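You operate a simulated robot arm through the tools that you are given. There is no shell and no other tool.

You run a simulated robot arm. Do the job below in one go: nothing can be reset, and whatever is moved stays where it is left.

## Task
Take the relay and the control board off the tray for rework.
Fine: stand the relay on the empty relay square of the rack. Turn the blue button clear before you draw the board off its pins, and lay it on the board rest. The fuse carrier stays in. Set down upright: blue relay.
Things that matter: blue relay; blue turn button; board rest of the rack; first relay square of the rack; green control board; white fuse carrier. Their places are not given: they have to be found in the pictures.

It is judged by the outcome, as a careful person would: the job done as asked, and still so three seconds after it is handed in. It fails if anything else is knocked over, pushed out of place, dropped, spilled or broken.

## Robot
A 7-joint arm with a two-finger parallel gripper, fixed in place. Base frame: the origin is at the foot of the arm, x ahead of it, y to its left, z up; the work surface is at about z = 0.782. Lengths are in m, angles in degrees, forces in N, time in s.
Its first joint turns from -166.0 to 166.0 degrees. Payload 3.43 kg.
The TCP is the grasp point between the finger pads, 0.03 m short of the fingertips. In the tool frame z runs along the fingers and y along their closing line. The gripper opens to 0.094 m. The fingers are 0.028 m wide and 0.01 m thick; the gripper's body (0.05 by 0.096 m) begins 0.055 m behind the TCP.
Orientation is that of the tool frame in the base frame, as [roll, pitch, yaw] about the fixed x, y, z axes, in that order (R = Rz(yaw) Ry(pitch) Rx(roll)). With the fingers straight down and closing along the base's y, the tool's x points along the base's -x, its y along +y and its z along -z.

## Interface
- The arm moves only by the tool arm_command. Its argument "commands" is a list of rows, each a list of 7 numbers: the shift along the tool's x, y, z in cm, then the turn, a rotation vector about the tool's x, y, z in degrees, then the finger opening in cm, from 0 to 9.4. In form: [[x, y, z, rx, ry, rz, fingers], ...]. A call has 1 to 20 rows; each row shifts and turns the commanded pose from where the row before left it, along the tool's axes as they then stand. Each row takes 0.2 s and may step no farther than 0.05 m and 8.6 degrees from the row before; otherwise, or with a gripper value out of range, the whole call is refused. Where a pose cannot be reached the arm comes as near as it can. A force on the tool above 40 N (or 10 N above the force at the start of the call, whichever is more), or a blocked arm, ends the call early, and 0.2 s more pass. Each finger travels about 0.045 m/s and halts on what it meets, pressing with about 39 N; the grip force reading is that of the motor and also rises with nothing between the fingers. The clock runs only during rows and for 0.2 s after the last one: add rows that do not move to give the fingers time. It gives the time, the measured TCP pose, the force on the tool (base axes), the opening and the grip force at its end, in the units of the frame above (readings bear some noise), with the torque about the TCP (base axes, N m) and any sound that the robot's microphone picked up.
- Cameras (640 x 400 px; columns grow to the right, rows downward): "scene" is fixed at [0.2192, 0.5007, 1.4087]; the picture's right is [0.81, -0.58, 0.00], its down [-0.49, -0.68, -0.54] and it looks along [0.31, 0.44, -0.84] (base axes); focal length 221 px, centre (320, 200). "wrist" rides on the gripper at [0.076, 0.014, -0.103] in the tool frame; the picture's right is [-0.18, 0.98, 0.00], its down [-0.75, -0.14, -0.64] and it looks along [-0.63, -0.12, 0.77] (tool axes); focal length 243 px, centre (320, 200).
- capture(camera): a new picture of that camera. It takes no simulated time.
- point_at(camera, pixels): there is no depth. For up to 12 entries [column, row, z] of the newest picture of that camera ("zoom" is the newest enlarged one), the place [x, y] in the base frame at which the ray of that pixel passes the height z, good to about 0.002 m. It takes no simulated time.
- inspect(camera, box): a new picture of the part [left, top, right, bottom] of that camera's present view, enlarged. It takes no simulated time.
- sign_off(): hands the job in; it is judged then, once.

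Unless the task says otherwise, let go and move clear before handing in.

The tools are called after "Call:" by a JSON object that holds its "api" and its "payload". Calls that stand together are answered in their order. arm_command: Moves the arm, as the interface text tells. Its arguments: {"type":"object","properties":{"commands":{"type":"array"}},"required":["commands"]} The other tools are called the same way: capture (camera) takes a picture; point_at (camera, pixels) gives the place at which the rays of pixels pass given heights; inspect (camera, box) takes an enlarged picture of a part of a camera's view; sign_off () hands the job in.

At the start:

```text
t: 0.0
tcp_pos: [0.4189, 0.4855, 1.1852]
tcp_rot: [180.0, 0.1, -180.0]
contact_force: [-0.1, 0.7, -0.2]
wrist_torque: [0.02, 0.0, -0.02]
finger_gap: 0.0939
gripper_force: 0.1
```

scene: 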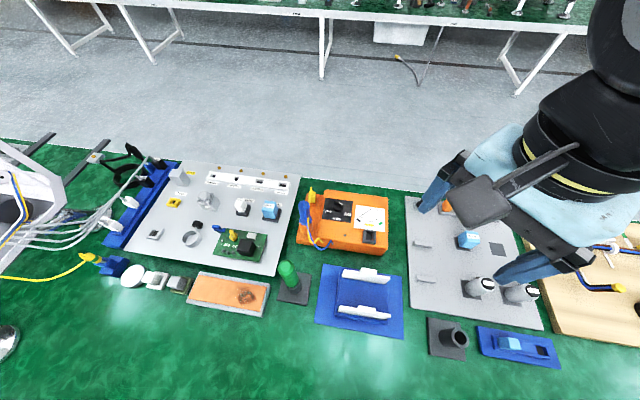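
wrist: 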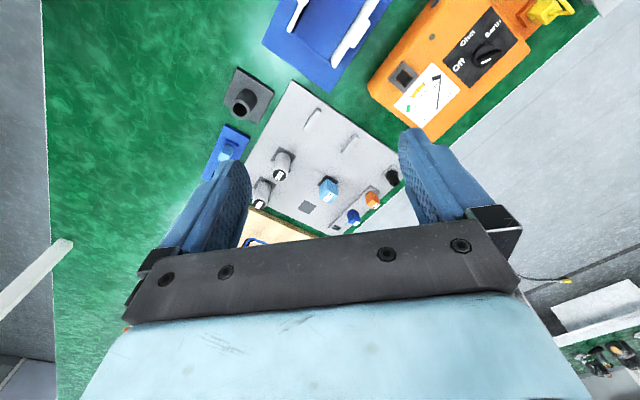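

The scene picture shows a grey tray on the left (board near pixel 240,245, blue relay near 270,210) and another grey panel on the right. I'll enlarge the parts to identify everything.

Call:
{"api": "inspect", "payload": {"camera": "scene", "box": [100, 150, 310, 290]}}

Call:
{"api": "inspect", "payload": {"camera": "scene", "box": [290, 180, 570, 370]}}

Call:
{"api": "inspect", "payload": {"camera": "scene", "box": [200, 190, 300, 260]}}

```text
2.86 times, centred on (205, 220) of scene
```

zoom: 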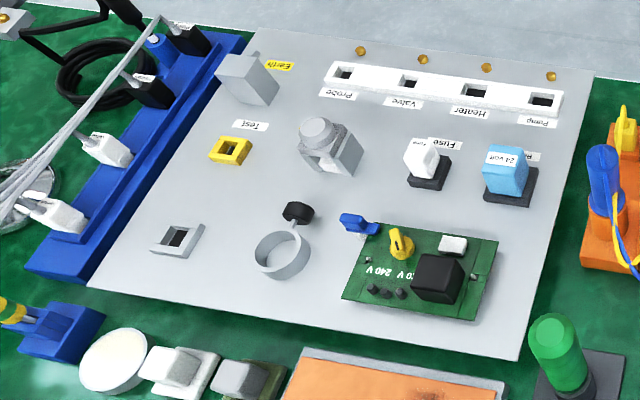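

```text
2.11 times, centred on (430, 275) of scene
```

zoom: 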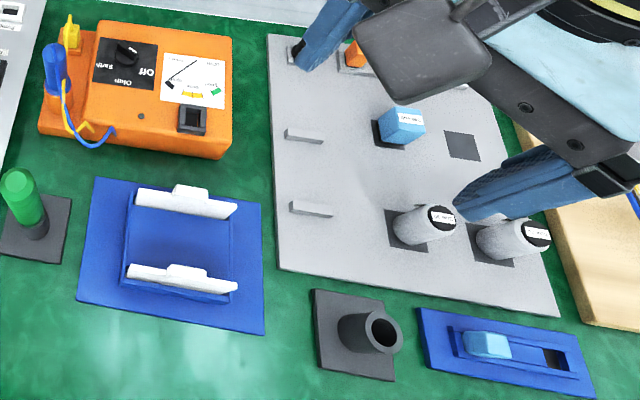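

```text
5.71 times, centred on (250, 225) of scene
```

zoom: 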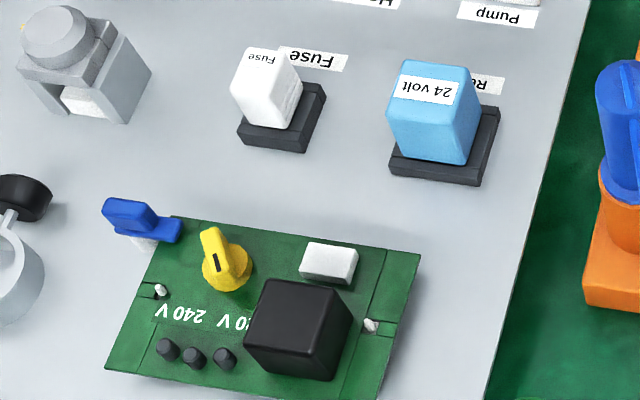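

The tray carries the board (yellow knob, black cube), a blue turn button at about scene (224,228), the 24 V relay and the white fuse. I'll find base coordinates of the main features.

Call:
{"api": "point_at", "payload": {"camera": "scene", "pixels": [[270, 213, 0.8], [242, 209, 0.8], [224, 228, 0.8], [240, 245, 0.8], [497, 248, 0.79], [468, 241, 0.8], [423, 244, 0.8], [426, 279, 0.8], [182, 160, 0.785], [300, 173, 0.785], [272, 277, 0.785], [128, 252, 0.785]]}}

Call:
{"api": "inspect", "payload": {"camera": "wrist", "box": [200, 60, 440, 260]}}

```text
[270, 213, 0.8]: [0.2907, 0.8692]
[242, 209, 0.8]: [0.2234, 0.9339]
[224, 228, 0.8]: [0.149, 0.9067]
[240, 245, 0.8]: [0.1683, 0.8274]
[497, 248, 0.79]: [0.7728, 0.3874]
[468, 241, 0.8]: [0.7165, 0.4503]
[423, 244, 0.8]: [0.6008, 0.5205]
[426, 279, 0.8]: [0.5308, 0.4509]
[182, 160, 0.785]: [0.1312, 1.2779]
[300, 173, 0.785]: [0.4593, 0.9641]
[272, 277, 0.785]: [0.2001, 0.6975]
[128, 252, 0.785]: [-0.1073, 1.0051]
```

```text
2.00 times, centred on (320, 160) of wrist
```

zoom: 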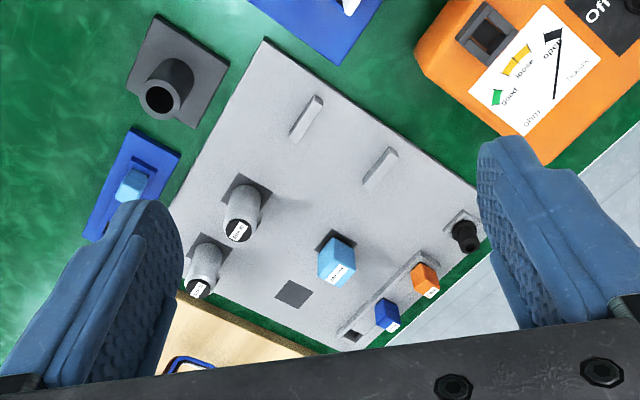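

The rack's empty dark square is at roughly (0.773,0.387), and the two ribs of the board rest near (0.60,0.52) and (0.53,0.45). Next I'll carry the arm high over the tray and turn it to the tray's axes for a close view.

Call:
{"api": "arm_command", "payload": {"commands": [[2.2, 2.4, 0.5, 0, 0, 0, 9.4], [2.2, 2.4, 0.5, 0, 0, 0, 9.4], [2.2, 2.4, 0.5, 0, 0, 0, 9.4], [2.2, 2.4, 0.5, 0, 0, 0, 9.4], [2.2, 2.4, 0.5, 0, 0, 0, 9.4], [2.2, 2.4, 0.5, 0, 0, 0, 9.4], [2.2, 2.4, 1.5, 0, 0, 0, 9.4], [2.2, 2.4, 1.5, 0, 0, 0, 9.4], [2.2, 2.4, 1.5, 0, 0, 0, 9.4], [2.2, 2.4, 1.5, 0, 0, 0, 9.4], [0, 0, 0, 0, 0, -7.5, 9.4], [0, 0, 0, 0, 0, -7.5, 9.4], [0, 0, 0, 0, 0, -7.5, 9.4], [0, 0, 0, 0, 0, -7.5, 9.4], [0, 0, 0, 0, 0, -7.5, 9.4], [0, 0, 0, 0, 0, -7.5, 9.4], [0, 0, 0, 0, 0, 0, 9.4]]}}

Call:
{"api": "capture", "payload": {"camera": "wrist"}}

Call:
{"api": "capture", "payload": {"camera": "scene"}}

```text
t: 3.6
tcp_pos: [0.1986, 0.7271, 1.0958]
tcp_rot: [-179.9, 0.0, -134.9]
contact_force: [-0.5, -0.1, -0.6]
wrist_torque: [0.0, 0.0, -0.01]
finger_gap: 0.0939
gripper_force: 0.1
```

```text
taken
```

wrist: 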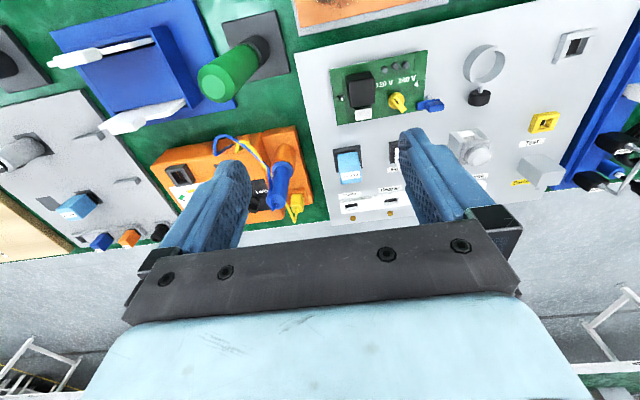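

```text
taken
```

scene: 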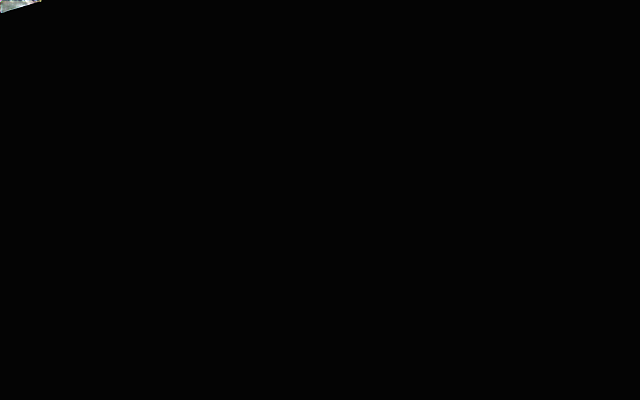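

The wrist view shows the board at about (380,87), blue button at (432,104), relay at (348,165). I'll enlarge it.

Call:
{"api": "inspect", "payload": {"camera": "wrist", "box": [320, 40, 480, 140]}}

Call:
{"api": "inspect", "payload": {"camera": "wrist", "box": [0, 80, 180, 255]}}

Call:
{"api": "inspect", "payload": {"camera": "wrist", "box": [310, 110, 450, 220]}}

```text
4.00 times, centred on (400, 90) of wrist
```

zoom: 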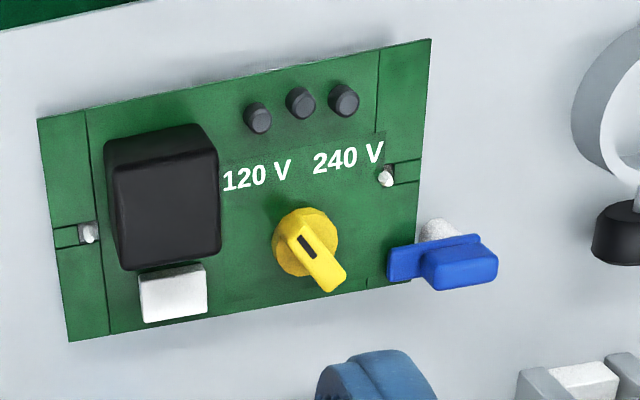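

```text
2.29 times, centred on (90, 168) of wrist
```

zoom: 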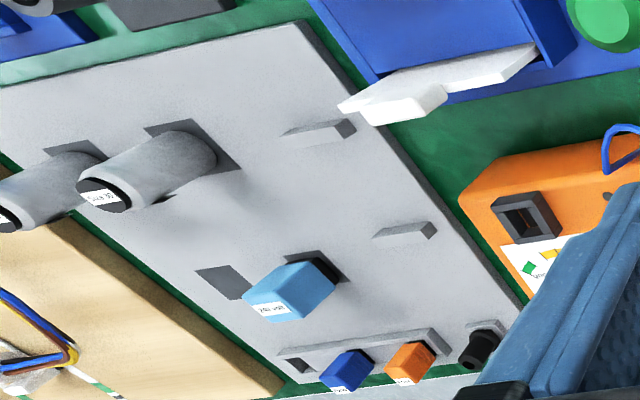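

```text
3.64 times, centred on (380, 165) of wrist
```

zoom: 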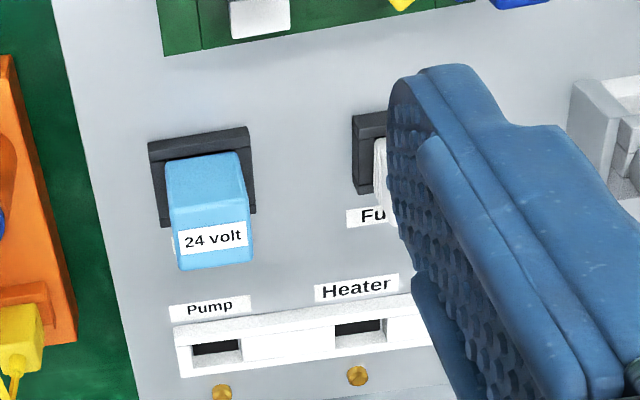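

The wrist view shows the blue bar's left end overlapping the board corner, with its raised thumb piece to the right. I'll take measurements from this view, then move closer for a second view.

Call:
{"api": "point_at", "payload": {"camera": "wrist", "pixels": [[329.5, 69.5, 0.79], [427.5, 49.5, 0.79], [422.5, 110, 0.79], [337, 125.5, 0.79], [417, 106.2, 0.8], [444.2, 106.2, 0.8], [430.5, 105.5, 0.8], [366, 92, 0.82]]}}

Call:
{"api": "arm_command", "payload": {"commands": [[1.0, 1.45, 2.4, 0, 0, 0, 9.4], [1.0, 1.45, 2.4, 0, 0, 0, 9.4], [1.0, 1.45, 2.4, 0, 0, 0, 9.4], [1.0, 1.45, 2.4, 0, 0, 0, 9.4], [0, 0, 0, 0, 0, 0, 9.4]]}}

Call:
{"api": "capture", "payload": {"camera": "wrist"}}

Call:
{"api": "inspect", "payload": {"camera": "wrist", "box": [240, 20, 480, 170]}}

```text
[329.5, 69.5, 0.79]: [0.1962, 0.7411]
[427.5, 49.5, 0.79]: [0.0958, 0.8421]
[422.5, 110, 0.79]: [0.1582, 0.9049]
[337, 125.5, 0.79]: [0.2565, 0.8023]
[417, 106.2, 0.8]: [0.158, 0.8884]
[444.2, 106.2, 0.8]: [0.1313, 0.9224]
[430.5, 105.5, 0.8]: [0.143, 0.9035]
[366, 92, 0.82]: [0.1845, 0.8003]
```

```text
t: 4.8
tcp_pos: [0.1303, 0.7383, 0.9983]
tcp_rot: [-179.9, 0.0, -134.9]
contact_force: [0.2, 0.6, 0.2]
wrist_torque: [-0.03, -0.04, 0.0]
finger_gap: 0.0939
gripper_force: 0.0
```

```text
taken
```

wrist: 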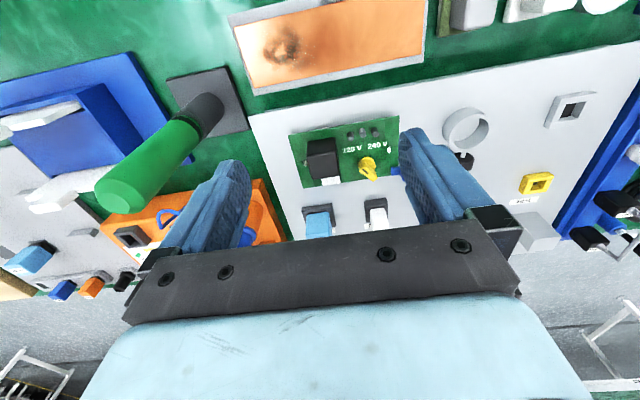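

```text
2.67 times, centred on (360, 95) of wrist
```

zoom: 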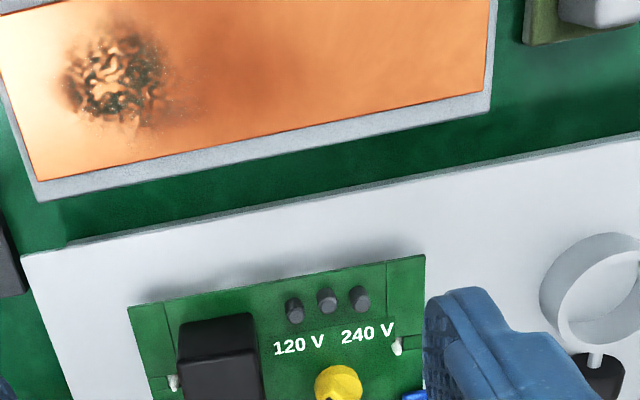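

The board measures about 0.14 × 0.087 m. Now I'll move over so the relay is seen between the fingers for precise location.

Call:
{"api": "arm_command", "payload": {"commands": [[-2.9, -0.9, 0.7, 0, 0, 0, 9.4], [-2.9, -0.9, 0.7, 0, 0, 0, 9.4], [-2.8, -0.9, 0.6, 0, 0, 0, 9.4], [0, 0, 0, 0, 0, 0, 9.4]]}}

Call:
{"api": "capture", "payload": {"camera": "wrist"}}

Call:
{"api": "inspect", "payload": {"camera": "wrist", "box": [240, 20, 430, 170]}}

```text
t: 5.8
tcp_pos: [0.2097, 0.7795, 0.9789]
tcp_rot: [180.0, 0.0, -135.1]
contact_force: [-0.2, -0.2, 0.3]
wrist_torque: [0.01, 0.03, 0.01]
finger_gap: 0.0941
gripper_force: 0.0
```

```text
taken
```

wrist: 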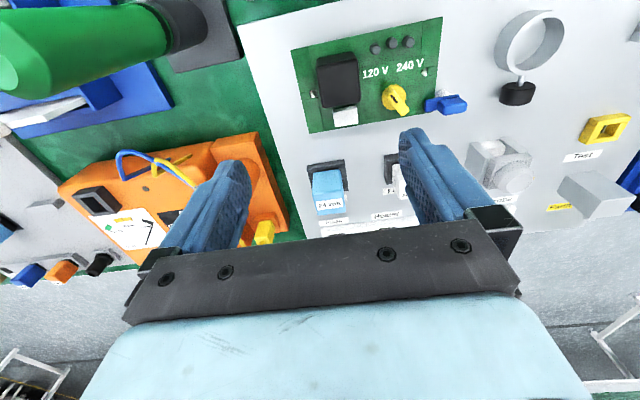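

```text
2.67 times, centred on (335, 95) of wrist
```

zoom: 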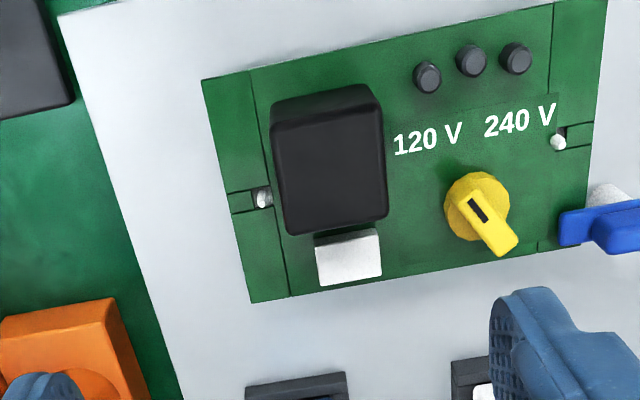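

The relay sits at wrist (328,190) and the button at (445,104). I'll enlarge both.

Call:
{"api": "inspect", "payload": {"camera": "wrist", "box": [380, 70, 500, 145]}}

Call:
{"api": "inspect", "payload": {"camera": "wrist", "box": [280, 150, 400, 225]}}

```text
5.33 times, centred on (440, 108) of wrist
```

zoom: 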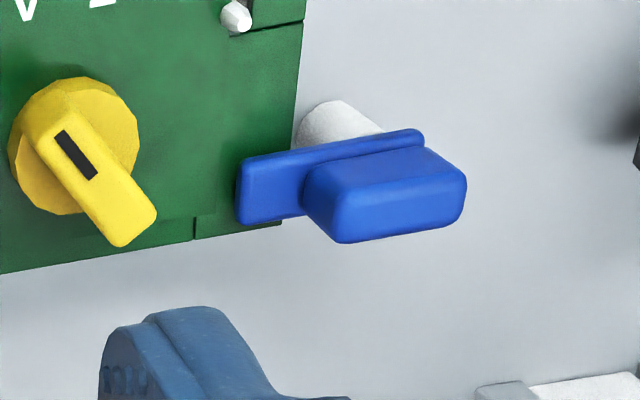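

```text
5.33 times, centred on (340, 188) of wrist
```

zoom: 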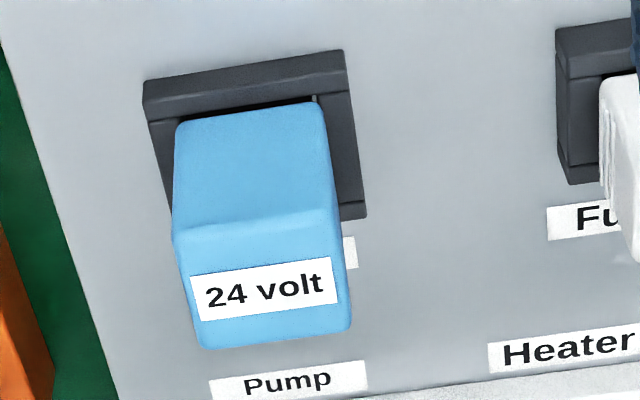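

The relay's label face is its top; I'll get places at several heights to determine its height and centre.

Call:
{"api": "point_at", "payload": {"camera": "zoom", "pixels": [[177, 125, 0.795], [325, 100, 0.795], [177, 125, 0.8], [175, 232, 0.82], [338, 208, 0.82], [200, 345, 0.82], [350, 325, 0.82], [175, 232, 0.83], [338, 208, 0.83], [200, 345, 0.83], [350, 325, 0.83], [145, 85, 0.79]]}}

Call:
{"api": "point_at", "payload": {"camera": "zoom", "pixels": [[145, 85, 0.795], [343, 52, 0.795], [367, 215, 0.795], [143, 118, 0.782]]}}

Call:
{"api": "point_at", "payload": {"camera": "wrist", "pixels": [[294, 49, 0.79], [442, 16, 0.79], [310, 133, 0.79], [432.5, 112, 0.79], [294, 49, 0.8], [442, 16, 0.8], [310, 133, 0.8], [432.5, 112, 0.8]]}}

```text
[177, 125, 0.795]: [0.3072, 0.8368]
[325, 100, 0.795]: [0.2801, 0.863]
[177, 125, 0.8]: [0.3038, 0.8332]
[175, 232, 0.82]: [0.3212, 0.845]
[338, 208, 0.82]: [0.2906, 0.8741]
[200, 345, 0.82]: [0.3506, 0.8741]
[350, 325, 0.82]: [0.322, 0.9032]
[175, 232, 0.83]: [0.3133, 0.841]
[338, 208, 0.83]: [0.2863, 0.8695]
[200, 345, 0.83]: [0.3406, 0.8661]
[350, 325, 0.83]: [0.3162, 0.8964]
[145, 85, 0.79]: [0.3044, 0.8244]
```

```text
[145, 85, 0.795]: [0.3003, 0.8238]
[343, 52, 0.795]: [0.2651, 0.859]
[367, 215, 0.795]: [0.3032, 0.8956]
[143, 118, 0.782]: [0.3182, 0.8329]
```

```text
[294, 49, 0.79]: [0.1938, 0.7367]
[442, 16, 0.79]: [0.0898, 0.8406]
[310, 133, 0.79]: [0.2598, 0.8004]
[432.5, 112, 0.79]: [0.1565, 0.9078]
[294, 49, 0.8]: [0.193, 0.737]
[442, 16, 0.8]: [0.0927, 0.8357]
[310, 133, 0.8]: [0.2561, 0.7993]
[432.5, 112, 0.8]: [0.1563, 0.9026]
```

The relay top is about z 0.836, centre near (0.306,0.862). I'll move above it for a closer look between the fingers.

Call:
{"api": "arm_command", "payload": {"commands": [[-3.16, -0.25, 1.1, 0, 0, 0, 9.4], [-3.16, -0.25, 1.1, 0, 0, 0, 9.4], [-3.16, -0.24, 1.1, 0, 0, 0, 9.4], [-3.16, -0.24, 1.1, 0, 0, 0, 9.4], [0, 0, 0, 0, 0, 0, 9.4]]}}

Call:
{"api": "capture", "payload": {"camera": "wrist"}}

Call:
{"api": "inspect", "payload": {"camera": "wrist", "box": [230, 70, 410, 190]}}

Call:
{"api": "capture", "payload": {"camera": "scene"}}

```text
t: 7.0
tcp_pos: [0.3051, 0.8624, 0.9391]
tcp_rot: [-180.0, 0.0, -135.0]
contact_force: [0.4, -0.7, -0.8]
wrist_torque: [0.01, 0.02, 0.03]
finger_gap: 0.094
gripper_force: 0.0
```

```text
taken
```

wrist: 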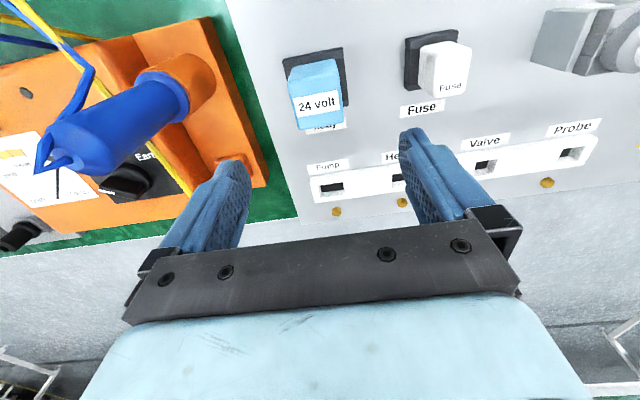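

```text
3.33 times, centred on (320, 130) of wrist
```

zoom: 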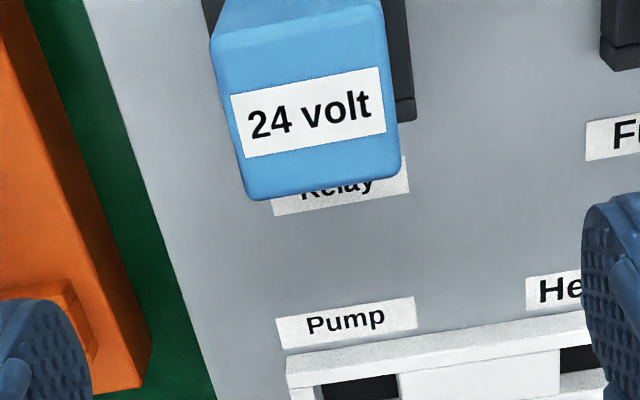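

```text
taken
```

scene: 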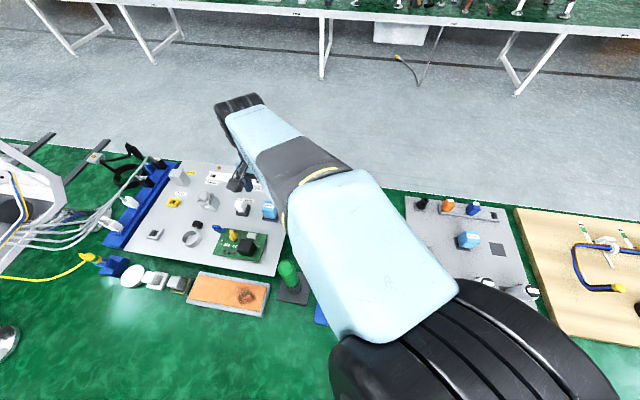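

The relay lies aligned with the gripper, centred near zoom (315,110). I'll measure its top face from here.

Call:
{"api": "point_at", "payload": {"camera": "zoom", "pixels": [[212, 45, 0.836], [380, 5, 0.836], [247, 200, 0.836], [400, 172, 0.836], [212, 45, 0.826], [380, 5, 0.826], [247, 200, 0.826], [400, 172, 0.826]]}}

Call:
{"api": "inspect", "payload": {"camera": "wrist", "box": [260, 30, 380, 140]}}

```text
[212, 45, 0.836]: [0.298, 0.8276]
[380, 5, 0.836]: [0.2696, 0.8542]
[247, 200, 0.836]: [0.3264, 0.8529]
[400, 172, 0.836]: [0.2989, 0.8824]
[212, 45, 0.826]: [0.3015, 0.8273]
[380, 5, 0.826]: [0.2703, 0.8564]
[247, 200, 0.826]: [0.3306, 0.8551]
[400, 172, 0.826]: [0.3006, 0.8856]
```

```text
3.64 times, centred on (320, 85) of wrist
```

zoom: 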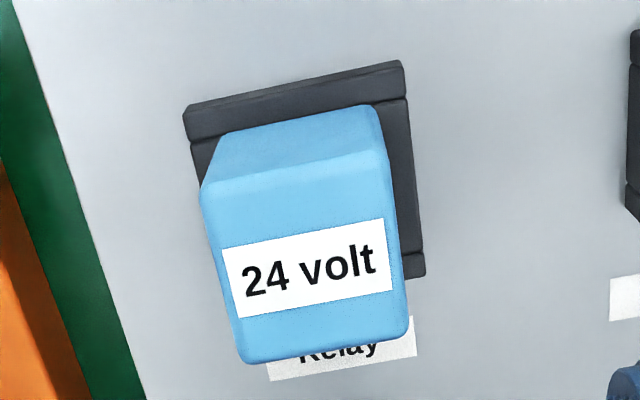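

Combining the two views, the relay top is higher than thought (about z 0.86) with the socket top about 0.82. I'll cross-check with more features.

Call:
{"api": "point_at", "payload": {"camera": "zoom", "pixels": [[203, 188, 0.861], [385, 150, 0.861], [240, 362, 0.861], [408, 332, 0.861], [190, 142, 0.82], [408, 98, 0.82], [425, 257, 0.82], [183, 110, 0.8], [402, 62, 0.8], [425, 278, 0.8], [222, 135, 0.82], [378, 104, 0.82]]}}

```text
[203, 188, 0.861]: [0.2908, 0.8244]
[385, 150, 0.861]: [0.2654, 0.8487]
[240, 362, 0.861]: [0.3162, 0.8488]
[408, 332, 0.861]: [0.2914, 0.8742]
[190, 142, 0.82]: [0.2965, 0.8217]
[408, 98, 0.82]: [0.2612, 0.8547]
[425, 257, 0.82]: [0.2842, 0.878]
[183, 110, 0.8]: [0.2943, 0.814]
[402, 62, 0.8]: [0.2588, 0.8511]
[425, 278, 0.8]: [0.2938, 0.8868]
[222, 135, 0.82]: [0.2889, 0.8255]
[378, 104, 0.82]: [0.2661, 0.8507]
```

Relay centre is (0.291,0.849), top 0.861, about 35 mm square. Before descending I'll check how near the blue probe on the orange box is to the finger path.

Call:
{"api": "point_at", "payload": {"camera": "wrist", "pixels": [[165, 90, 0.83], [165, 90, 0.85], [60, 150, 0.88], [60, 150, 0.92], [225, 75, 0.8], [225, 75, 0.82], [255, 130, 0.8]]}}

Call:
{"api": "inspect", "payload": {"camera": "scene", "box": [200, 150, 320, 270]}}

```text
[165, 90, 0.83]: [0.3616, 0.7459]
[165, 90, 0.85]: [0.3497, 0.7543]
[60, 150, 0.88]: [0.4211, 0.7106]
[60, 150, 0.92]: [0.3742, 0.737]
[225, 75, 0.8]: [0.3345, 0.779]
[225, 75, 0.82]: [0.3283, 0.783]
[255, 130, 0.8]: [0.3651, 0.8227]
```

```text
3.33 times, centred on (260, 210) of scene
```

zoom: 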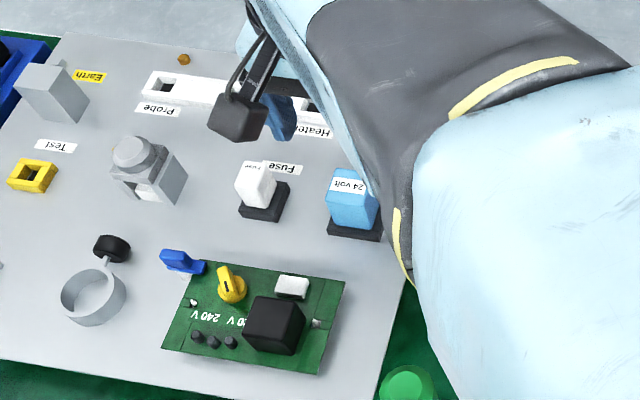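

The probe stands about 0.13 m along the closing line from the relay, so a 5.5 cm opening clears it. I'll centre over the relay and descend partway.

Call:
{"api": "arm_command", "payload": {"commands": [[1.0, 0.03, 0, 0, 0, 0, 5.5], [0.94, 0.02, 0, 0, 0, 0, 5.5], [0, 0, 1.5, 0, 0, 0, 5.5], [0, 0, 1.5, 0, 0, 0, 5.5], [0, 0, 1.0, 0, 0, 0, 5.5], [0, 0, 0, 0, 0, 0, 5.5]]}}

Call:
{"api": "capture", "payload": {"camera": "wrist"}}

Call:
{"api": "inspect", "payload": {"camera": "wrist", "box": [220, 60, 420, 240]}}

```text
t: 8.4
tcp_pos: [0.2916, 0.8492, 0.8964]
tcp_rot: [-179.9, 0.1, -135.0]
contact_force: [-0.1, 0.1, 0.4]
wrist_torque: [0.01, 0.01, 0.0]
finger_gap: 0.0551
gripper_force: 0.1
```

```text
taken
```

wrist: 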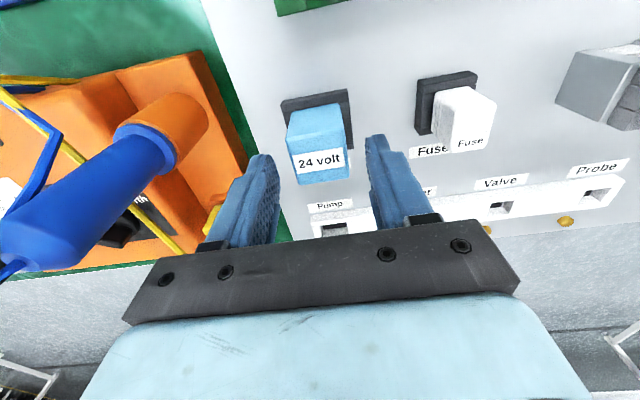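

```text
2.22 times, centred on (320, 150) of wrist
```

zoom: 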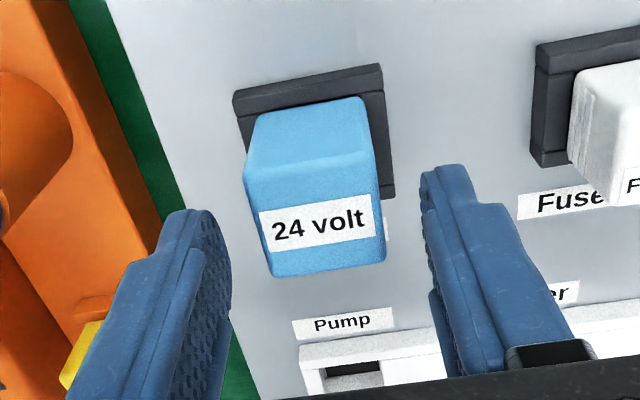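

The relay is centred between the fingers (wrist ~(319,157), as predicted). I'll descend 4 cm and close.

Call:
{"api": "arm_command", "payload": {"commands": [[0, 0, 1.2, 0, 0, 0, 5.5], [0, 0, 1.2, 0, 0, 0, 5.5], [0, 0, 0.9, 0, 0, 0, 5.5], [0, 0, 0.6, 0, 0, 0, 5.5], [0, 0, 0, 0, 0, 0, 5.5]]}}

Call:
{"api": "capture", "payload": {"camera": "wrist"}}

Call:
{"api": "inspect", "payload": {"camera": "wrist", "box": [220, 100, 420, 250]}}

```text
t: 9.6
tcp_pos: [0.2941, 0.8499, 0.8568]
tcp_rot: [-180.0, -0.1, -135.0]
contact_force: [0.4, -0.1, 0.1]
wrist_torque: [-0.02, -0.03, 0.01]
finger_gap: 0.0552
gripper_force: 0.1
```

```text
taken
```

wrist: 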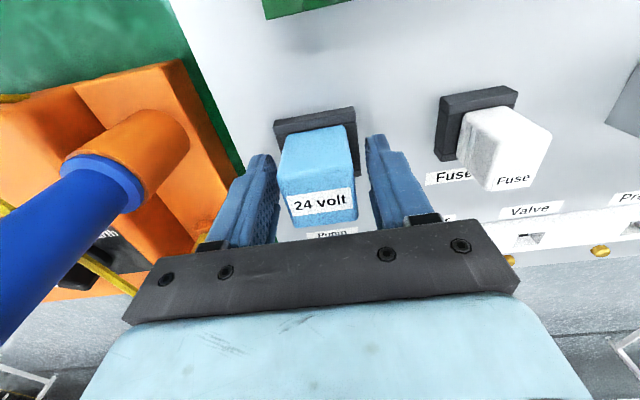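

```text
2.67 times, centred on (320, 175) of wrist
```

zoom: 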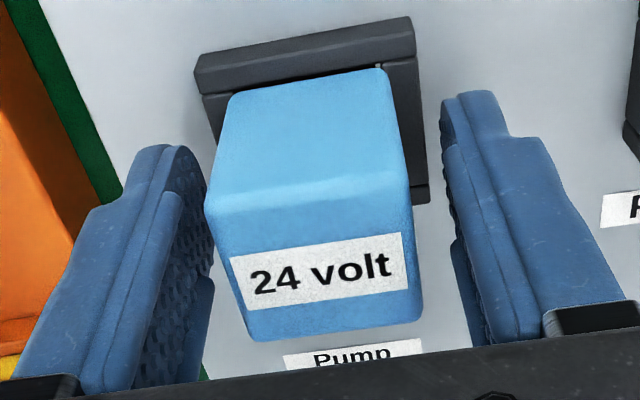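

Fingers straddle the relay with its top around row 205. Close the fingers and let them settle.

Call:
{"api": "arm_command", "payload": {"commands": [[0, 0, 0, 0, 0, 0, 2.5], [0, 0, 0, 0, 0, 0, 2.5], [0, 0, 0, 0, 0, 0, 2.5], [0, 0, 0, 0, 0, 0, 2.5]]}}

Call:
{"api": "arm_command", "payload": {"commands": [[0, 0, -0.3, 0, 0, 0, 2.5], [0, 0, -0.3, 0, 0, 0, 2.5], [0, 0, -0.3, 0, 0, 0, 2.5], [0, 0, -0.4, 0, 0, 0, 2.5], [0, 0, -0.4, 0, 0, 0, 2.5], [0, 0, -0.5, 0, 0, 0, 2.5], [0, 0, -0.5, 0, 0, 0, 2.5], [0, 0, 0, 0, 0, 0, 2.5]]}}

Call:
{"api": "capture", "payload": {"camera": "wrist"}}

```text
t: 10.6
tcp_pos: [0.2908, 0.8506, 0.8573]
tcp_rot: [-179.9, 0.0, -135.0]
contact_force: [-1.1, 2.5, -0.6]
wrist_torque: [0.08, 0.03, 0.0]
finger_gap: 0.0386
gripper_force: 38.8
```

```text
t: 12.4
tcp_pos: [0.2927, 0.8493, 0.8834]
tcp_rot: [180.0, -0.1, -135.1]
contact_force: [0.6, 0.1, -1.3]
wrist_torque: [-0.03, -0.01, 0.0]
finger_gap: 0.0387
gripper_force: 38.7
```

```text
taken
```

wrist: 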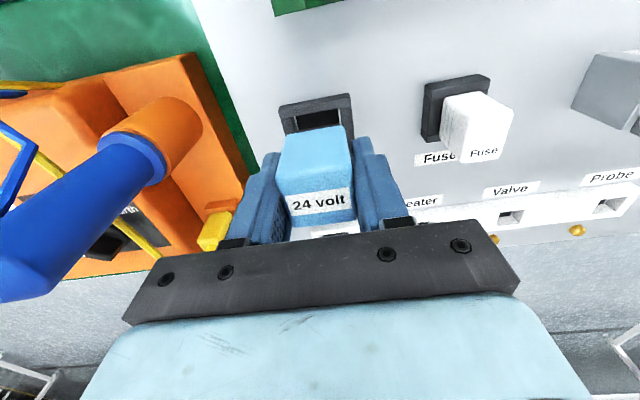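

The relay came out cleanly (socket hole visible at (318,120)) and is held at 38.7 mm. I'll lift high and carry it over toward the rack.

Call:
{"api": "arm_command", "payload": {"commands": [[0, 0, -3, 0, 0, 0, 2.5], [0, 0, -4, 0, 0, 0, 2.5], [0, 0, -4, 0, 0, 0, 2.5], [0, 0, -4, 0, 0, 0, 2.5], [0, 0, -3, 0, 0, 0, 2.5], [0, -2, 0, 0, 0, 0, 2.5], [0, -4, 0, 0, 0, 0, 2.5], [0, -4, 0, 0, 0, 0, 2.5], [0, -4, 0, 0, 0, 0, 2.5], [0, -4, 0, 0, 0, 0, 2.5], [0, -4, 0, 0, 0, 0, 2.5], [0, -4, 0, 0, 0, 0, 2.5], [0, -4, 0, 0, 0, 0, 2.5], [0, -4, 0, 0, 0, 0, 2.5], [0, -4, 0, 0, 0, 0, 2.5], [0, -4, 0, 0, 0, 0, 2.5], [0, -4, 0, 0, 0, 0, 2.5], [0, -4, 0, 0, 0, 0, 2.5], [0, -2, 0, 0, 0, 0, 2.5], [0, 0, 0, 0, 0, 0, 2.5]]}}

Call:
{"api": "capture", "payload": {"camera": "wrist"}}

Call:
{"api": "capture", "payload": {"camera": "scene"}}

```text
t: 16.6
tcp_pos: [0.6601, 0.4809, 1.061]
tcp_rot: [180.0, 0.0, -135.0]
contact_force: [0.2, -0.6, -1.2]
wrist_torque: [0.0, 0.02, -0.01]
finger_gap: 0.0383
gripper_force: 38.6
```

```text
taken
```

wrist: 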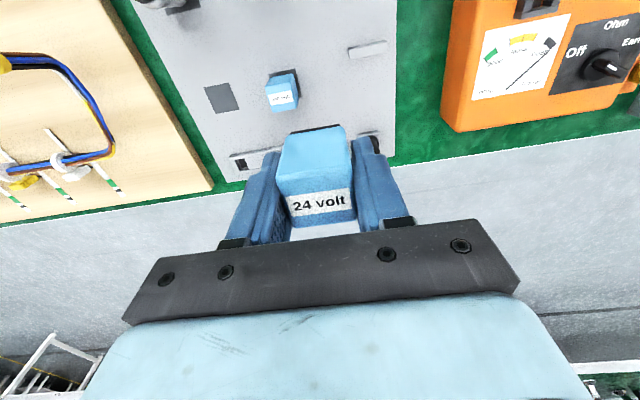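

```text
taken
```

scene: 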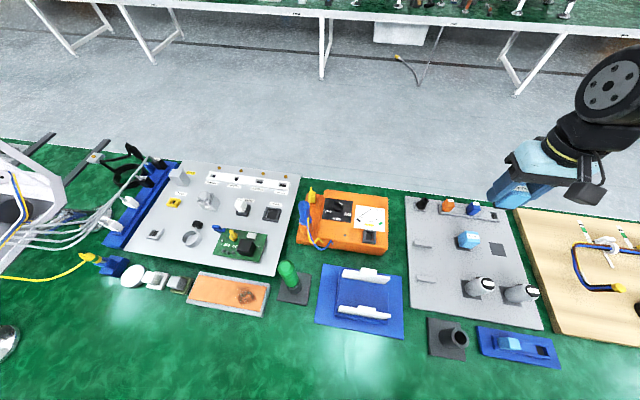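

The scene is now clear: rack's empty square at (497,249), ribs at (423,244) and (426,279). I'll enlarge both views of the rack.

Call:
{"api": "inspect", "payload": {"camera": "wrist", "box": [180, 30, 330, 130]}}

Call:
{"api": "point_at", "payload": {"camera": "wrist", "pixels": [[204, 88, 0.79], [231, 82, 0.79], [239, 108, 0.79], [213, 114, 0.79], [204, 88, 0.81], [231, 82, 0.81], [239, 108, 0.81], [213, 114, 0.81]]}}

Call:
{"api": "inspect", "payload": {"camera": "scene", "box": [395, 185, 555, 305]}}

```text
4.00 times, centred on (255, 80) of wrist
```

zoom: 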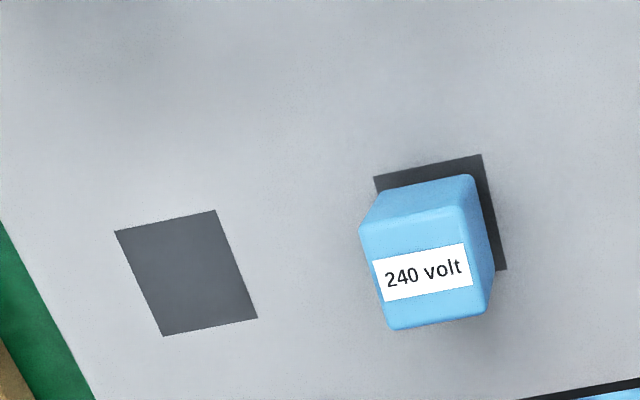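

```text
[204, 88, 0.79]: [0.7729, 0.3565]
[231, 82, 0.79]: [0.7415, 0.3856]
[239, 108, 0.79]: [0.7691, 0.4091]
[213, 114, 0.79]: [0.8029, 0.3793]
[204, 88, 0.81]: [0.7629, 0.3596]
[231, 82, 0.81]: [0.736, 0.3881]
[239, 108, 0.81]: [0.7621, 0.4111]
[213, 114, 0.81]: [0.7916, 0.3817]
```

```text
3.33 times, centred on (475, 245) of scene
```

zoom: 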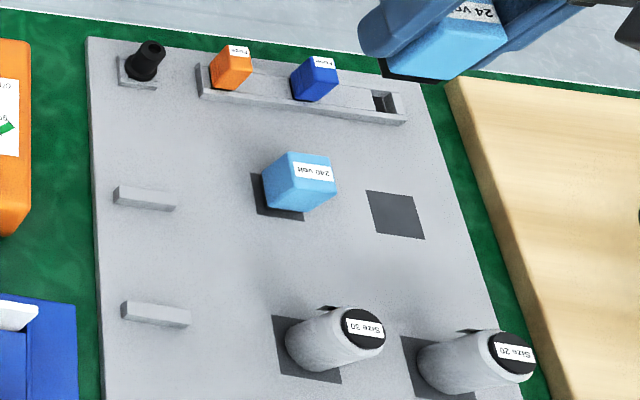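

The square is a flat dark patch; I'll triangulate it from the scene view and look at the held relay's underside.

Call:
{"api": "point_at", "payload": {"camera": "scene", "pixels": [[497.8, 249.2, 0.785], [497.8, 249.2, 0.79], [497.8, 249.2, 0.8], [497.8, 249.2, 0.81], [488.7, 242.3, 0.79], [500.6, 243, 0.79], [506.5, 256.5, 0.79], [494.5, 256, 0.79]]}}

Call:
{"api": "inspect", "payload": {"camera": "scene", "box": [470, 150, 580, 230]}}

```text
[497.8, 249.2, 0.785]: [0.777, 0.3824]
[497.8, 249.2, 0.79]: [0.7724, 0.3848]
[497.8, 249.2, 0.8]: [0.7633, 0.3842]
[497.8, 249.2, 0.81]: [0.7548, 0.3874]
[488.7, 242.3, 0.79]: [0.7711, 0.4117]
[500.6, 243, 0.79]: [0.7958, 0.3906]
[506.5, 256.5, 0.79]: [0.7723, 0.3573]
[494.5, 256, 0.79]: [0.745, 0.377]
```

```text
5.00 times, centred on (525, 190) of scene
```

zoom: 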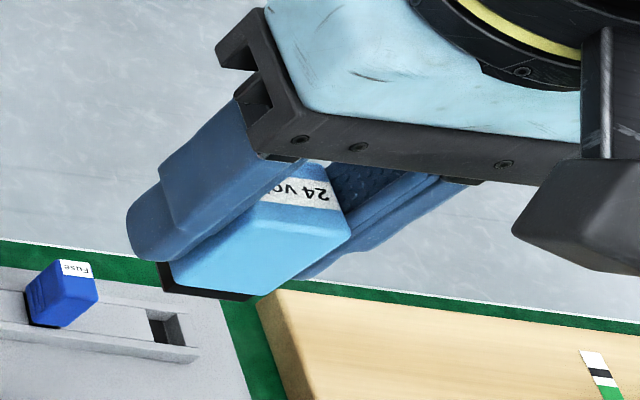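

Triangulating gives the rack surface z ≈ 0.79 and the square's centre ≈ (0.771,0.383). I'll check the rack's angle using its long edges.

Call:
{"api": "point_at", "payload": {"camera": "scene", "pixels": [[405.3, 196.4, 0.79], [410, 300, 0.79], [511, 210, 0.79], [543, 327, 0.79], [416, 244, 0.8], [428, 248, 0.8], [417, 280, 0.8], [431, 283, 0.8]]}}

Call:
{"api": "inspect", "payload": {"camera": "scene", "box": [395, 225, 455, 295]}}

```text
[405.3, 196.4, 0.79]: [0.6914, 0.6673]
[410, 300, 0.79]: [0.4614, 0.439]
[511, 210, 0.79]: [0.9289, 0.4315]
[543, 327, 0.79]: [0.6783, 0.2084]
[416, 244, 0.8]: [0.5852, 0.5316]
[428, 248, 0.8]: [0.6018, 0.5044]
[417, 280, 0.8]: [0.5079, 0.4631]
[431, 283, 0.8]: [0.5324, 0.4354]
```

```text
5.71 times, centred on (425, 260) of scene
```

zoom: 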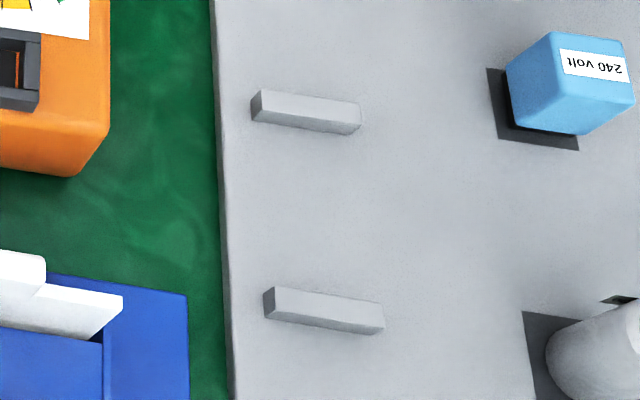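

The rack is aligned at ~45°, matching the gripper. I'll move above the empty square and come partway down.

Call:
{"api": "arm_command", "payload": {"commands": [[-0.23, -3.7, 0, 0, 0, 0, 2.5], [-0.23, -3.7, 0, 0, 0, 0, 2.5], [-0.23, -3.7, 0, 0, 0, 0, 2.5], [-0.23, -3.68, 0, 0, 0, 0, 2.5], [0, 0, 3, 0, 0, 0, 2.5], [0, 0, 3, 0, 0, 0, 2.5], [0, 0, 2, 0, 0, 0, 2.5], [0, 0, 2, 0, 0, 0, 2.5], [0, 0, 0, 0, 0, 0, 2.5]]}}

Call:
{"api": "capture", "payload": {"camera": "wrist"}}

Call:
{"api": "capture", "payload": {"camera": "scene"}}

Call:
{"api": "inspect", "payload": {"camera": "wrist", "box": [220, 60, 420, 210]}}

```text
t: 18.6
tcp_pos: [0.7725, 0.3827, 0.9629]
tcp_rot: [180.0, 0.0, -135.0]
contact_force: [-0.1, -0.2, -0.5]
wrist_torque: [-0.02, 0.0, 0.0]
finger_gap: 0.0387
gripper_force: 38.7
```

```text
taken
```

wrist: 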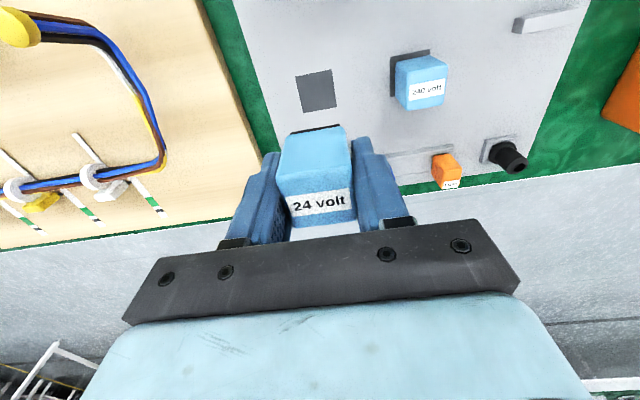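

```text
taken
```

scene: 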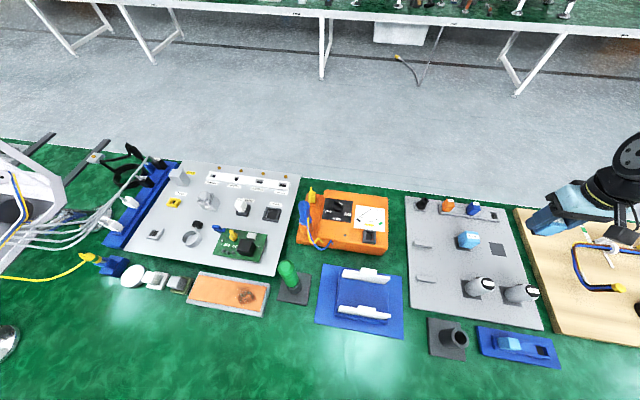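

```text
2.67 times, centred on (320, 135) of wrist
```

zoom: 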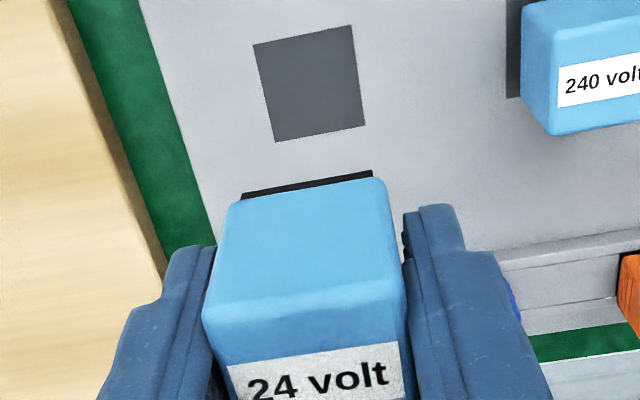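

The square is at wrist (318,91), straight ahead of the held relay. I'll measure it from here at z 0.79.

Call:
{"api": "point_at", "payload": {"camera": "zoom", "pixels": [[253, 45, 0.79], [352, 25, 0.79], [366, 126, 0.79], [275, 142, 0.79], [253, 45, 0.795], [352, 25, 0.795], [366, 126, 0.795], [275, 142, 0.795], [242, 197, 0.92], [372, 172, 0.92], [242, 197, 0.91], [372, 172, 0.91]]}}

```text
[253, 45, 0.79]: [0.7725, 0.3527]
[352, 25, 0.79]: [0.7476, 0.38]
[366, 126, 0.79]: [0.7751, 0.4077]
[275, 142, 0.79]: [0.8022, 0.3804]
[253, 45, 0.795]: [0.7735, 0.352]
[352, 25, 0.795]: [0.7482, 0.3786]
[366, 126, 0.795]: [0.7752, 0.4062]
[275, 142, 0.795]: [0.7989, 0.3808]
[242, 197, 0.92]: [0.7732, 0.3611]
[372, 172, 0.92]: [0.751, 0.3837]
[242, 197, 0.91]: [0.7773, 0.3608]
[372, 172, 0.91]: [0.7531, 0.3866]
```

The square's centre is about (0.774,0.380), so I'll shift about 3 mm and descend toward it, then look again.

Call:
{"api": "arm_command", "payload": {"commands": [[0.1, -0.3, 2, 0, 0, 0, 2.5], [0, 0, 2, 0, 0, 0, 2.5], [0, 0, 2, 0, 0, 0, 2.5], [0, 0, 2, 0, 0, 0, 2.5], [0, 0, 1, 0, 0, 0, 2.5], [0, 0, 0, 0, 0, 0, 2.5]]}}

Call:
{"api": "capture", "payload": {"camera": "wrist"}}

Call:
{"api": "inspect", "payload": {"camera": "wrist", "box": [220, 60, 420, 210]}}

Call:
{"api": "inspect", "payload": {"camera": "scene", "box": [430, 180, 590, 300]}}

```text
t: 20.0
tcp_pos: [0.7744, 0.3806, 0.8744]
tcp_rot: [180.0, 0.0, -135.0]
contact_force: [0.4, 0.9, -0.3]
wrist_torque: [0.01, 0.0, 0.0]
finger_gap: 0.0385
gripper_force: 39.2
```

```text
taken
```

wrist: 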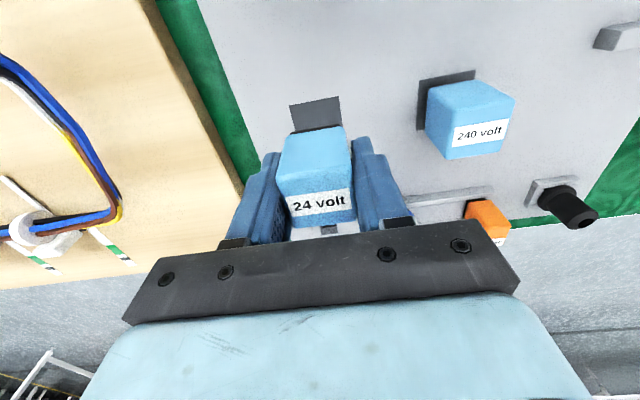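

```text
2.67 times, centred on (320, 135) of wrist
```

zoom: 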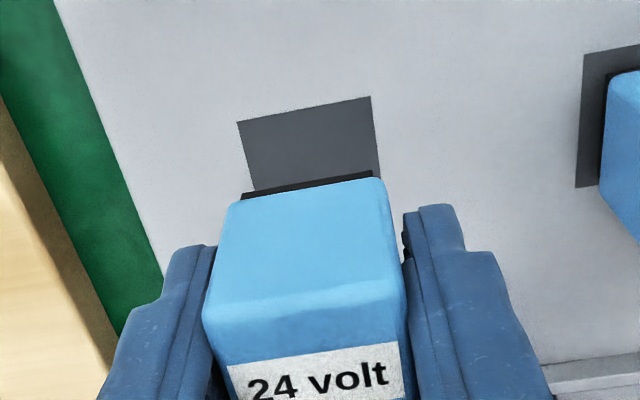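

```text
3.33 times, centred on (510, 240) of scene
```

zoom: 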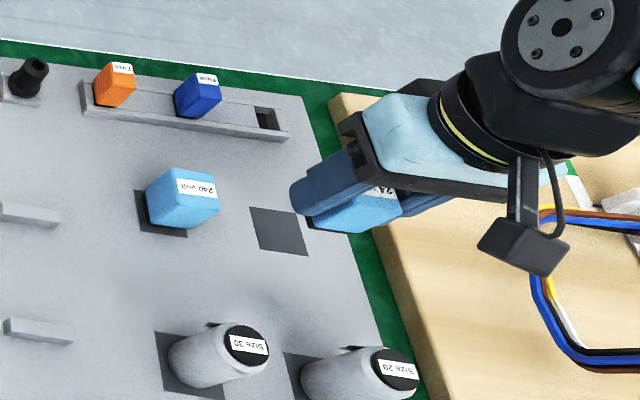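

The square's leading edge lines up with the relay's sides; I'll lower gently to z≈0.853 and re-check.

Call:
{"api": "arm_command", "payload": {"commands": [[0, 0, 0.8, 0, 0, 0, 2.5], [0, 0, 0.7, 0, 0, 0, 2.5], [0, 0, 0.6, 0, 0, 0, 2.5], [0, 0, 0, 0, 0, 0, 2.5]]}}

Call:
{"api": "inspect", "payload": {"camera": "wrist", "box": [220, 60, 420, 210]}}

Call:
{"api": "inspect", "payload": {"camera": "scene", "box": [460, 200, 540, 260]}}

```text
t: 21.0
tcp_pos: [0.7726, 0.3811, 0.8525]
tcp_rot: [179.9, 0.0, -135.0]
contact_force: [-0.5, -0.2, -0.3]
wrist_torque: [0.01, 0.04, 0.01]
finger_gap: 0.0386
gripper_force: 38.9
```

```text
2.67 times, centred on (320, 135) of wrist
```

zoom: 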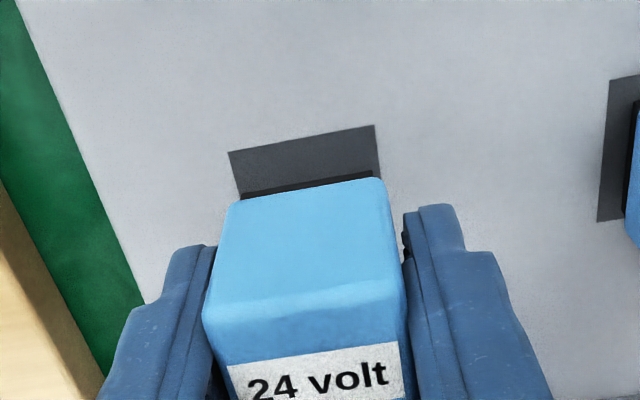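

```text
6.67 times, centred on (500, 230) of scene
```

zoom: 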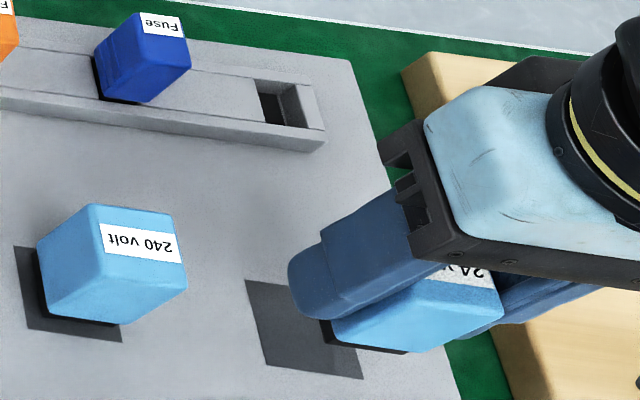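

The relay needs about 2 mm shift to the left in view (tool −y) to centre on the square. I'll apply it and keep lowering in small steps, watching the force.

Call:
{"api": "arm_command", "payload": {"commands": [[-0.1, -0.2, 0, 0, 0, 0, 2.5], [0, 0, 0.3, 0, 0, 0, 2.5], [0, 0, 0.3, 0, 0, 0, 2.5], [0, 0, 0.2, 0, 0, 0, 2.5], [0, 0, 0, 0, 0, 0, 2.5]]}}

Call:
{"api": "inspect", "payload": {"camera": "wrist", "box": [220, 60, 420, 210]}}

```text
t: 22.2
tcp_pos: [0.7745, 0.3805, 0.8432]
tcp_rot: [180.0, 0.0, -134.9]
contact_force: [-0.1, 0.6, -1.2]
wrist_torque: [0.01, 0.01, 0.03]
finger_gap: 0.0385
gripper_force: 39.3
```

```text
2.67 times, centred on (320, 135) of wrist
```

zoom: 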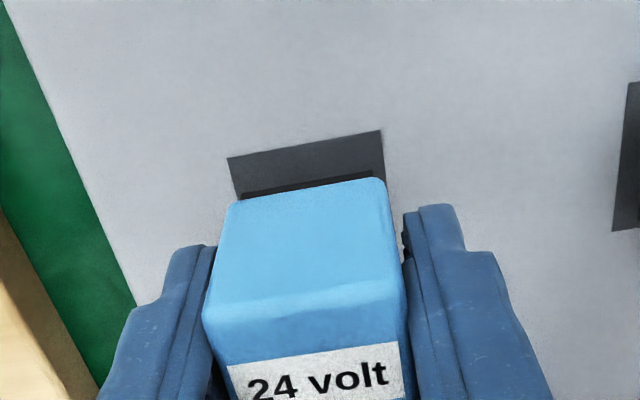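

No contact yet (force ~1 N). Continue lowering in small steps.

Call:
{"api": "arm_command", "payload": {"commands": [[0, 0, 0.2, 0, 0, 0, 2.5], [0, 0, 0.2, 0, 0, 0, 2.5], [0, 0, 0, 0, 0, 0, 2.5]]}}

Call:
{"api": "arm_command", "payload": {"commands": [[0, 0, 0.15, 0, 0, 0, 2.5], [0, 0, 0.15, 0, 0, 0, 2.5], [0, 0, 0, 0, 0, 0, 2.5]]}}

Call:
{"api": "inspect", "payload": {"camera": "wrist", "box": [220, 60, 420, 210]}}

Call:
{"api": "inspect", "payload": {"camera": "scene", "box": [460, 200, 540, 260]}}

```text
t: 23.0
tcp_pos: [0.7741, 0.3802, 0.839]
tcp_rot: [180.0, 0.0, -134.9]
contact_force: [-0.3, -0.4, -0.9]
wrist_torque: [-0.02, 0.01, -0.01]
finger_gap: 0.0384
gripper_force: 38.9
```

```text
t: 23.8
tcp_pos: [0.7739, 0.3805, 0.8365]
tcp_rot: [180.0, 0.0, -135.1]
contact_force: [0.5, -0.6, -1.3]
wrist_torque: [-0.03, 0.04, -0.01]
finger_gap: 0.0387
gripper_force: 39.2
```

```text
2.67 times, centred on (320, 135) of wrist
```

zoom: 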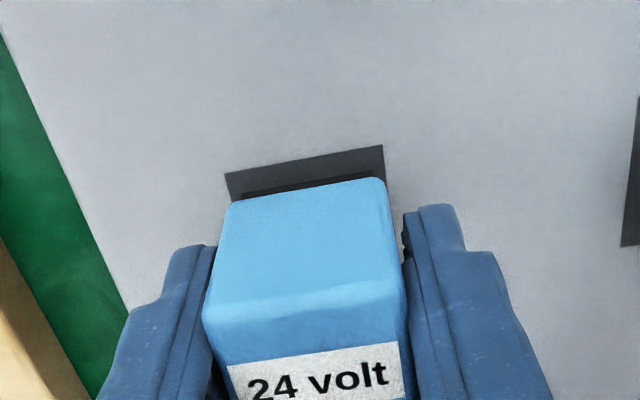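

```text
6.67 times, centred on (500, 230) of scene
```

zoom: 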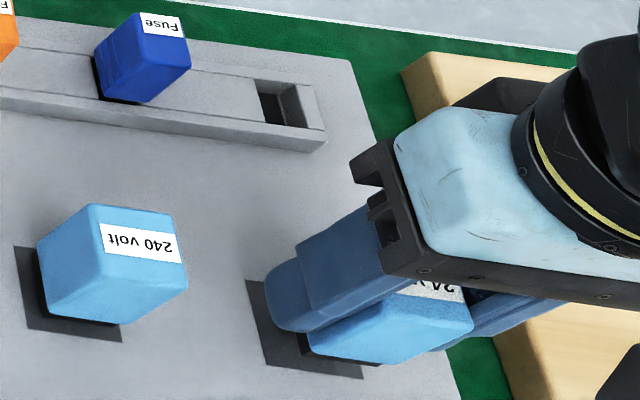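

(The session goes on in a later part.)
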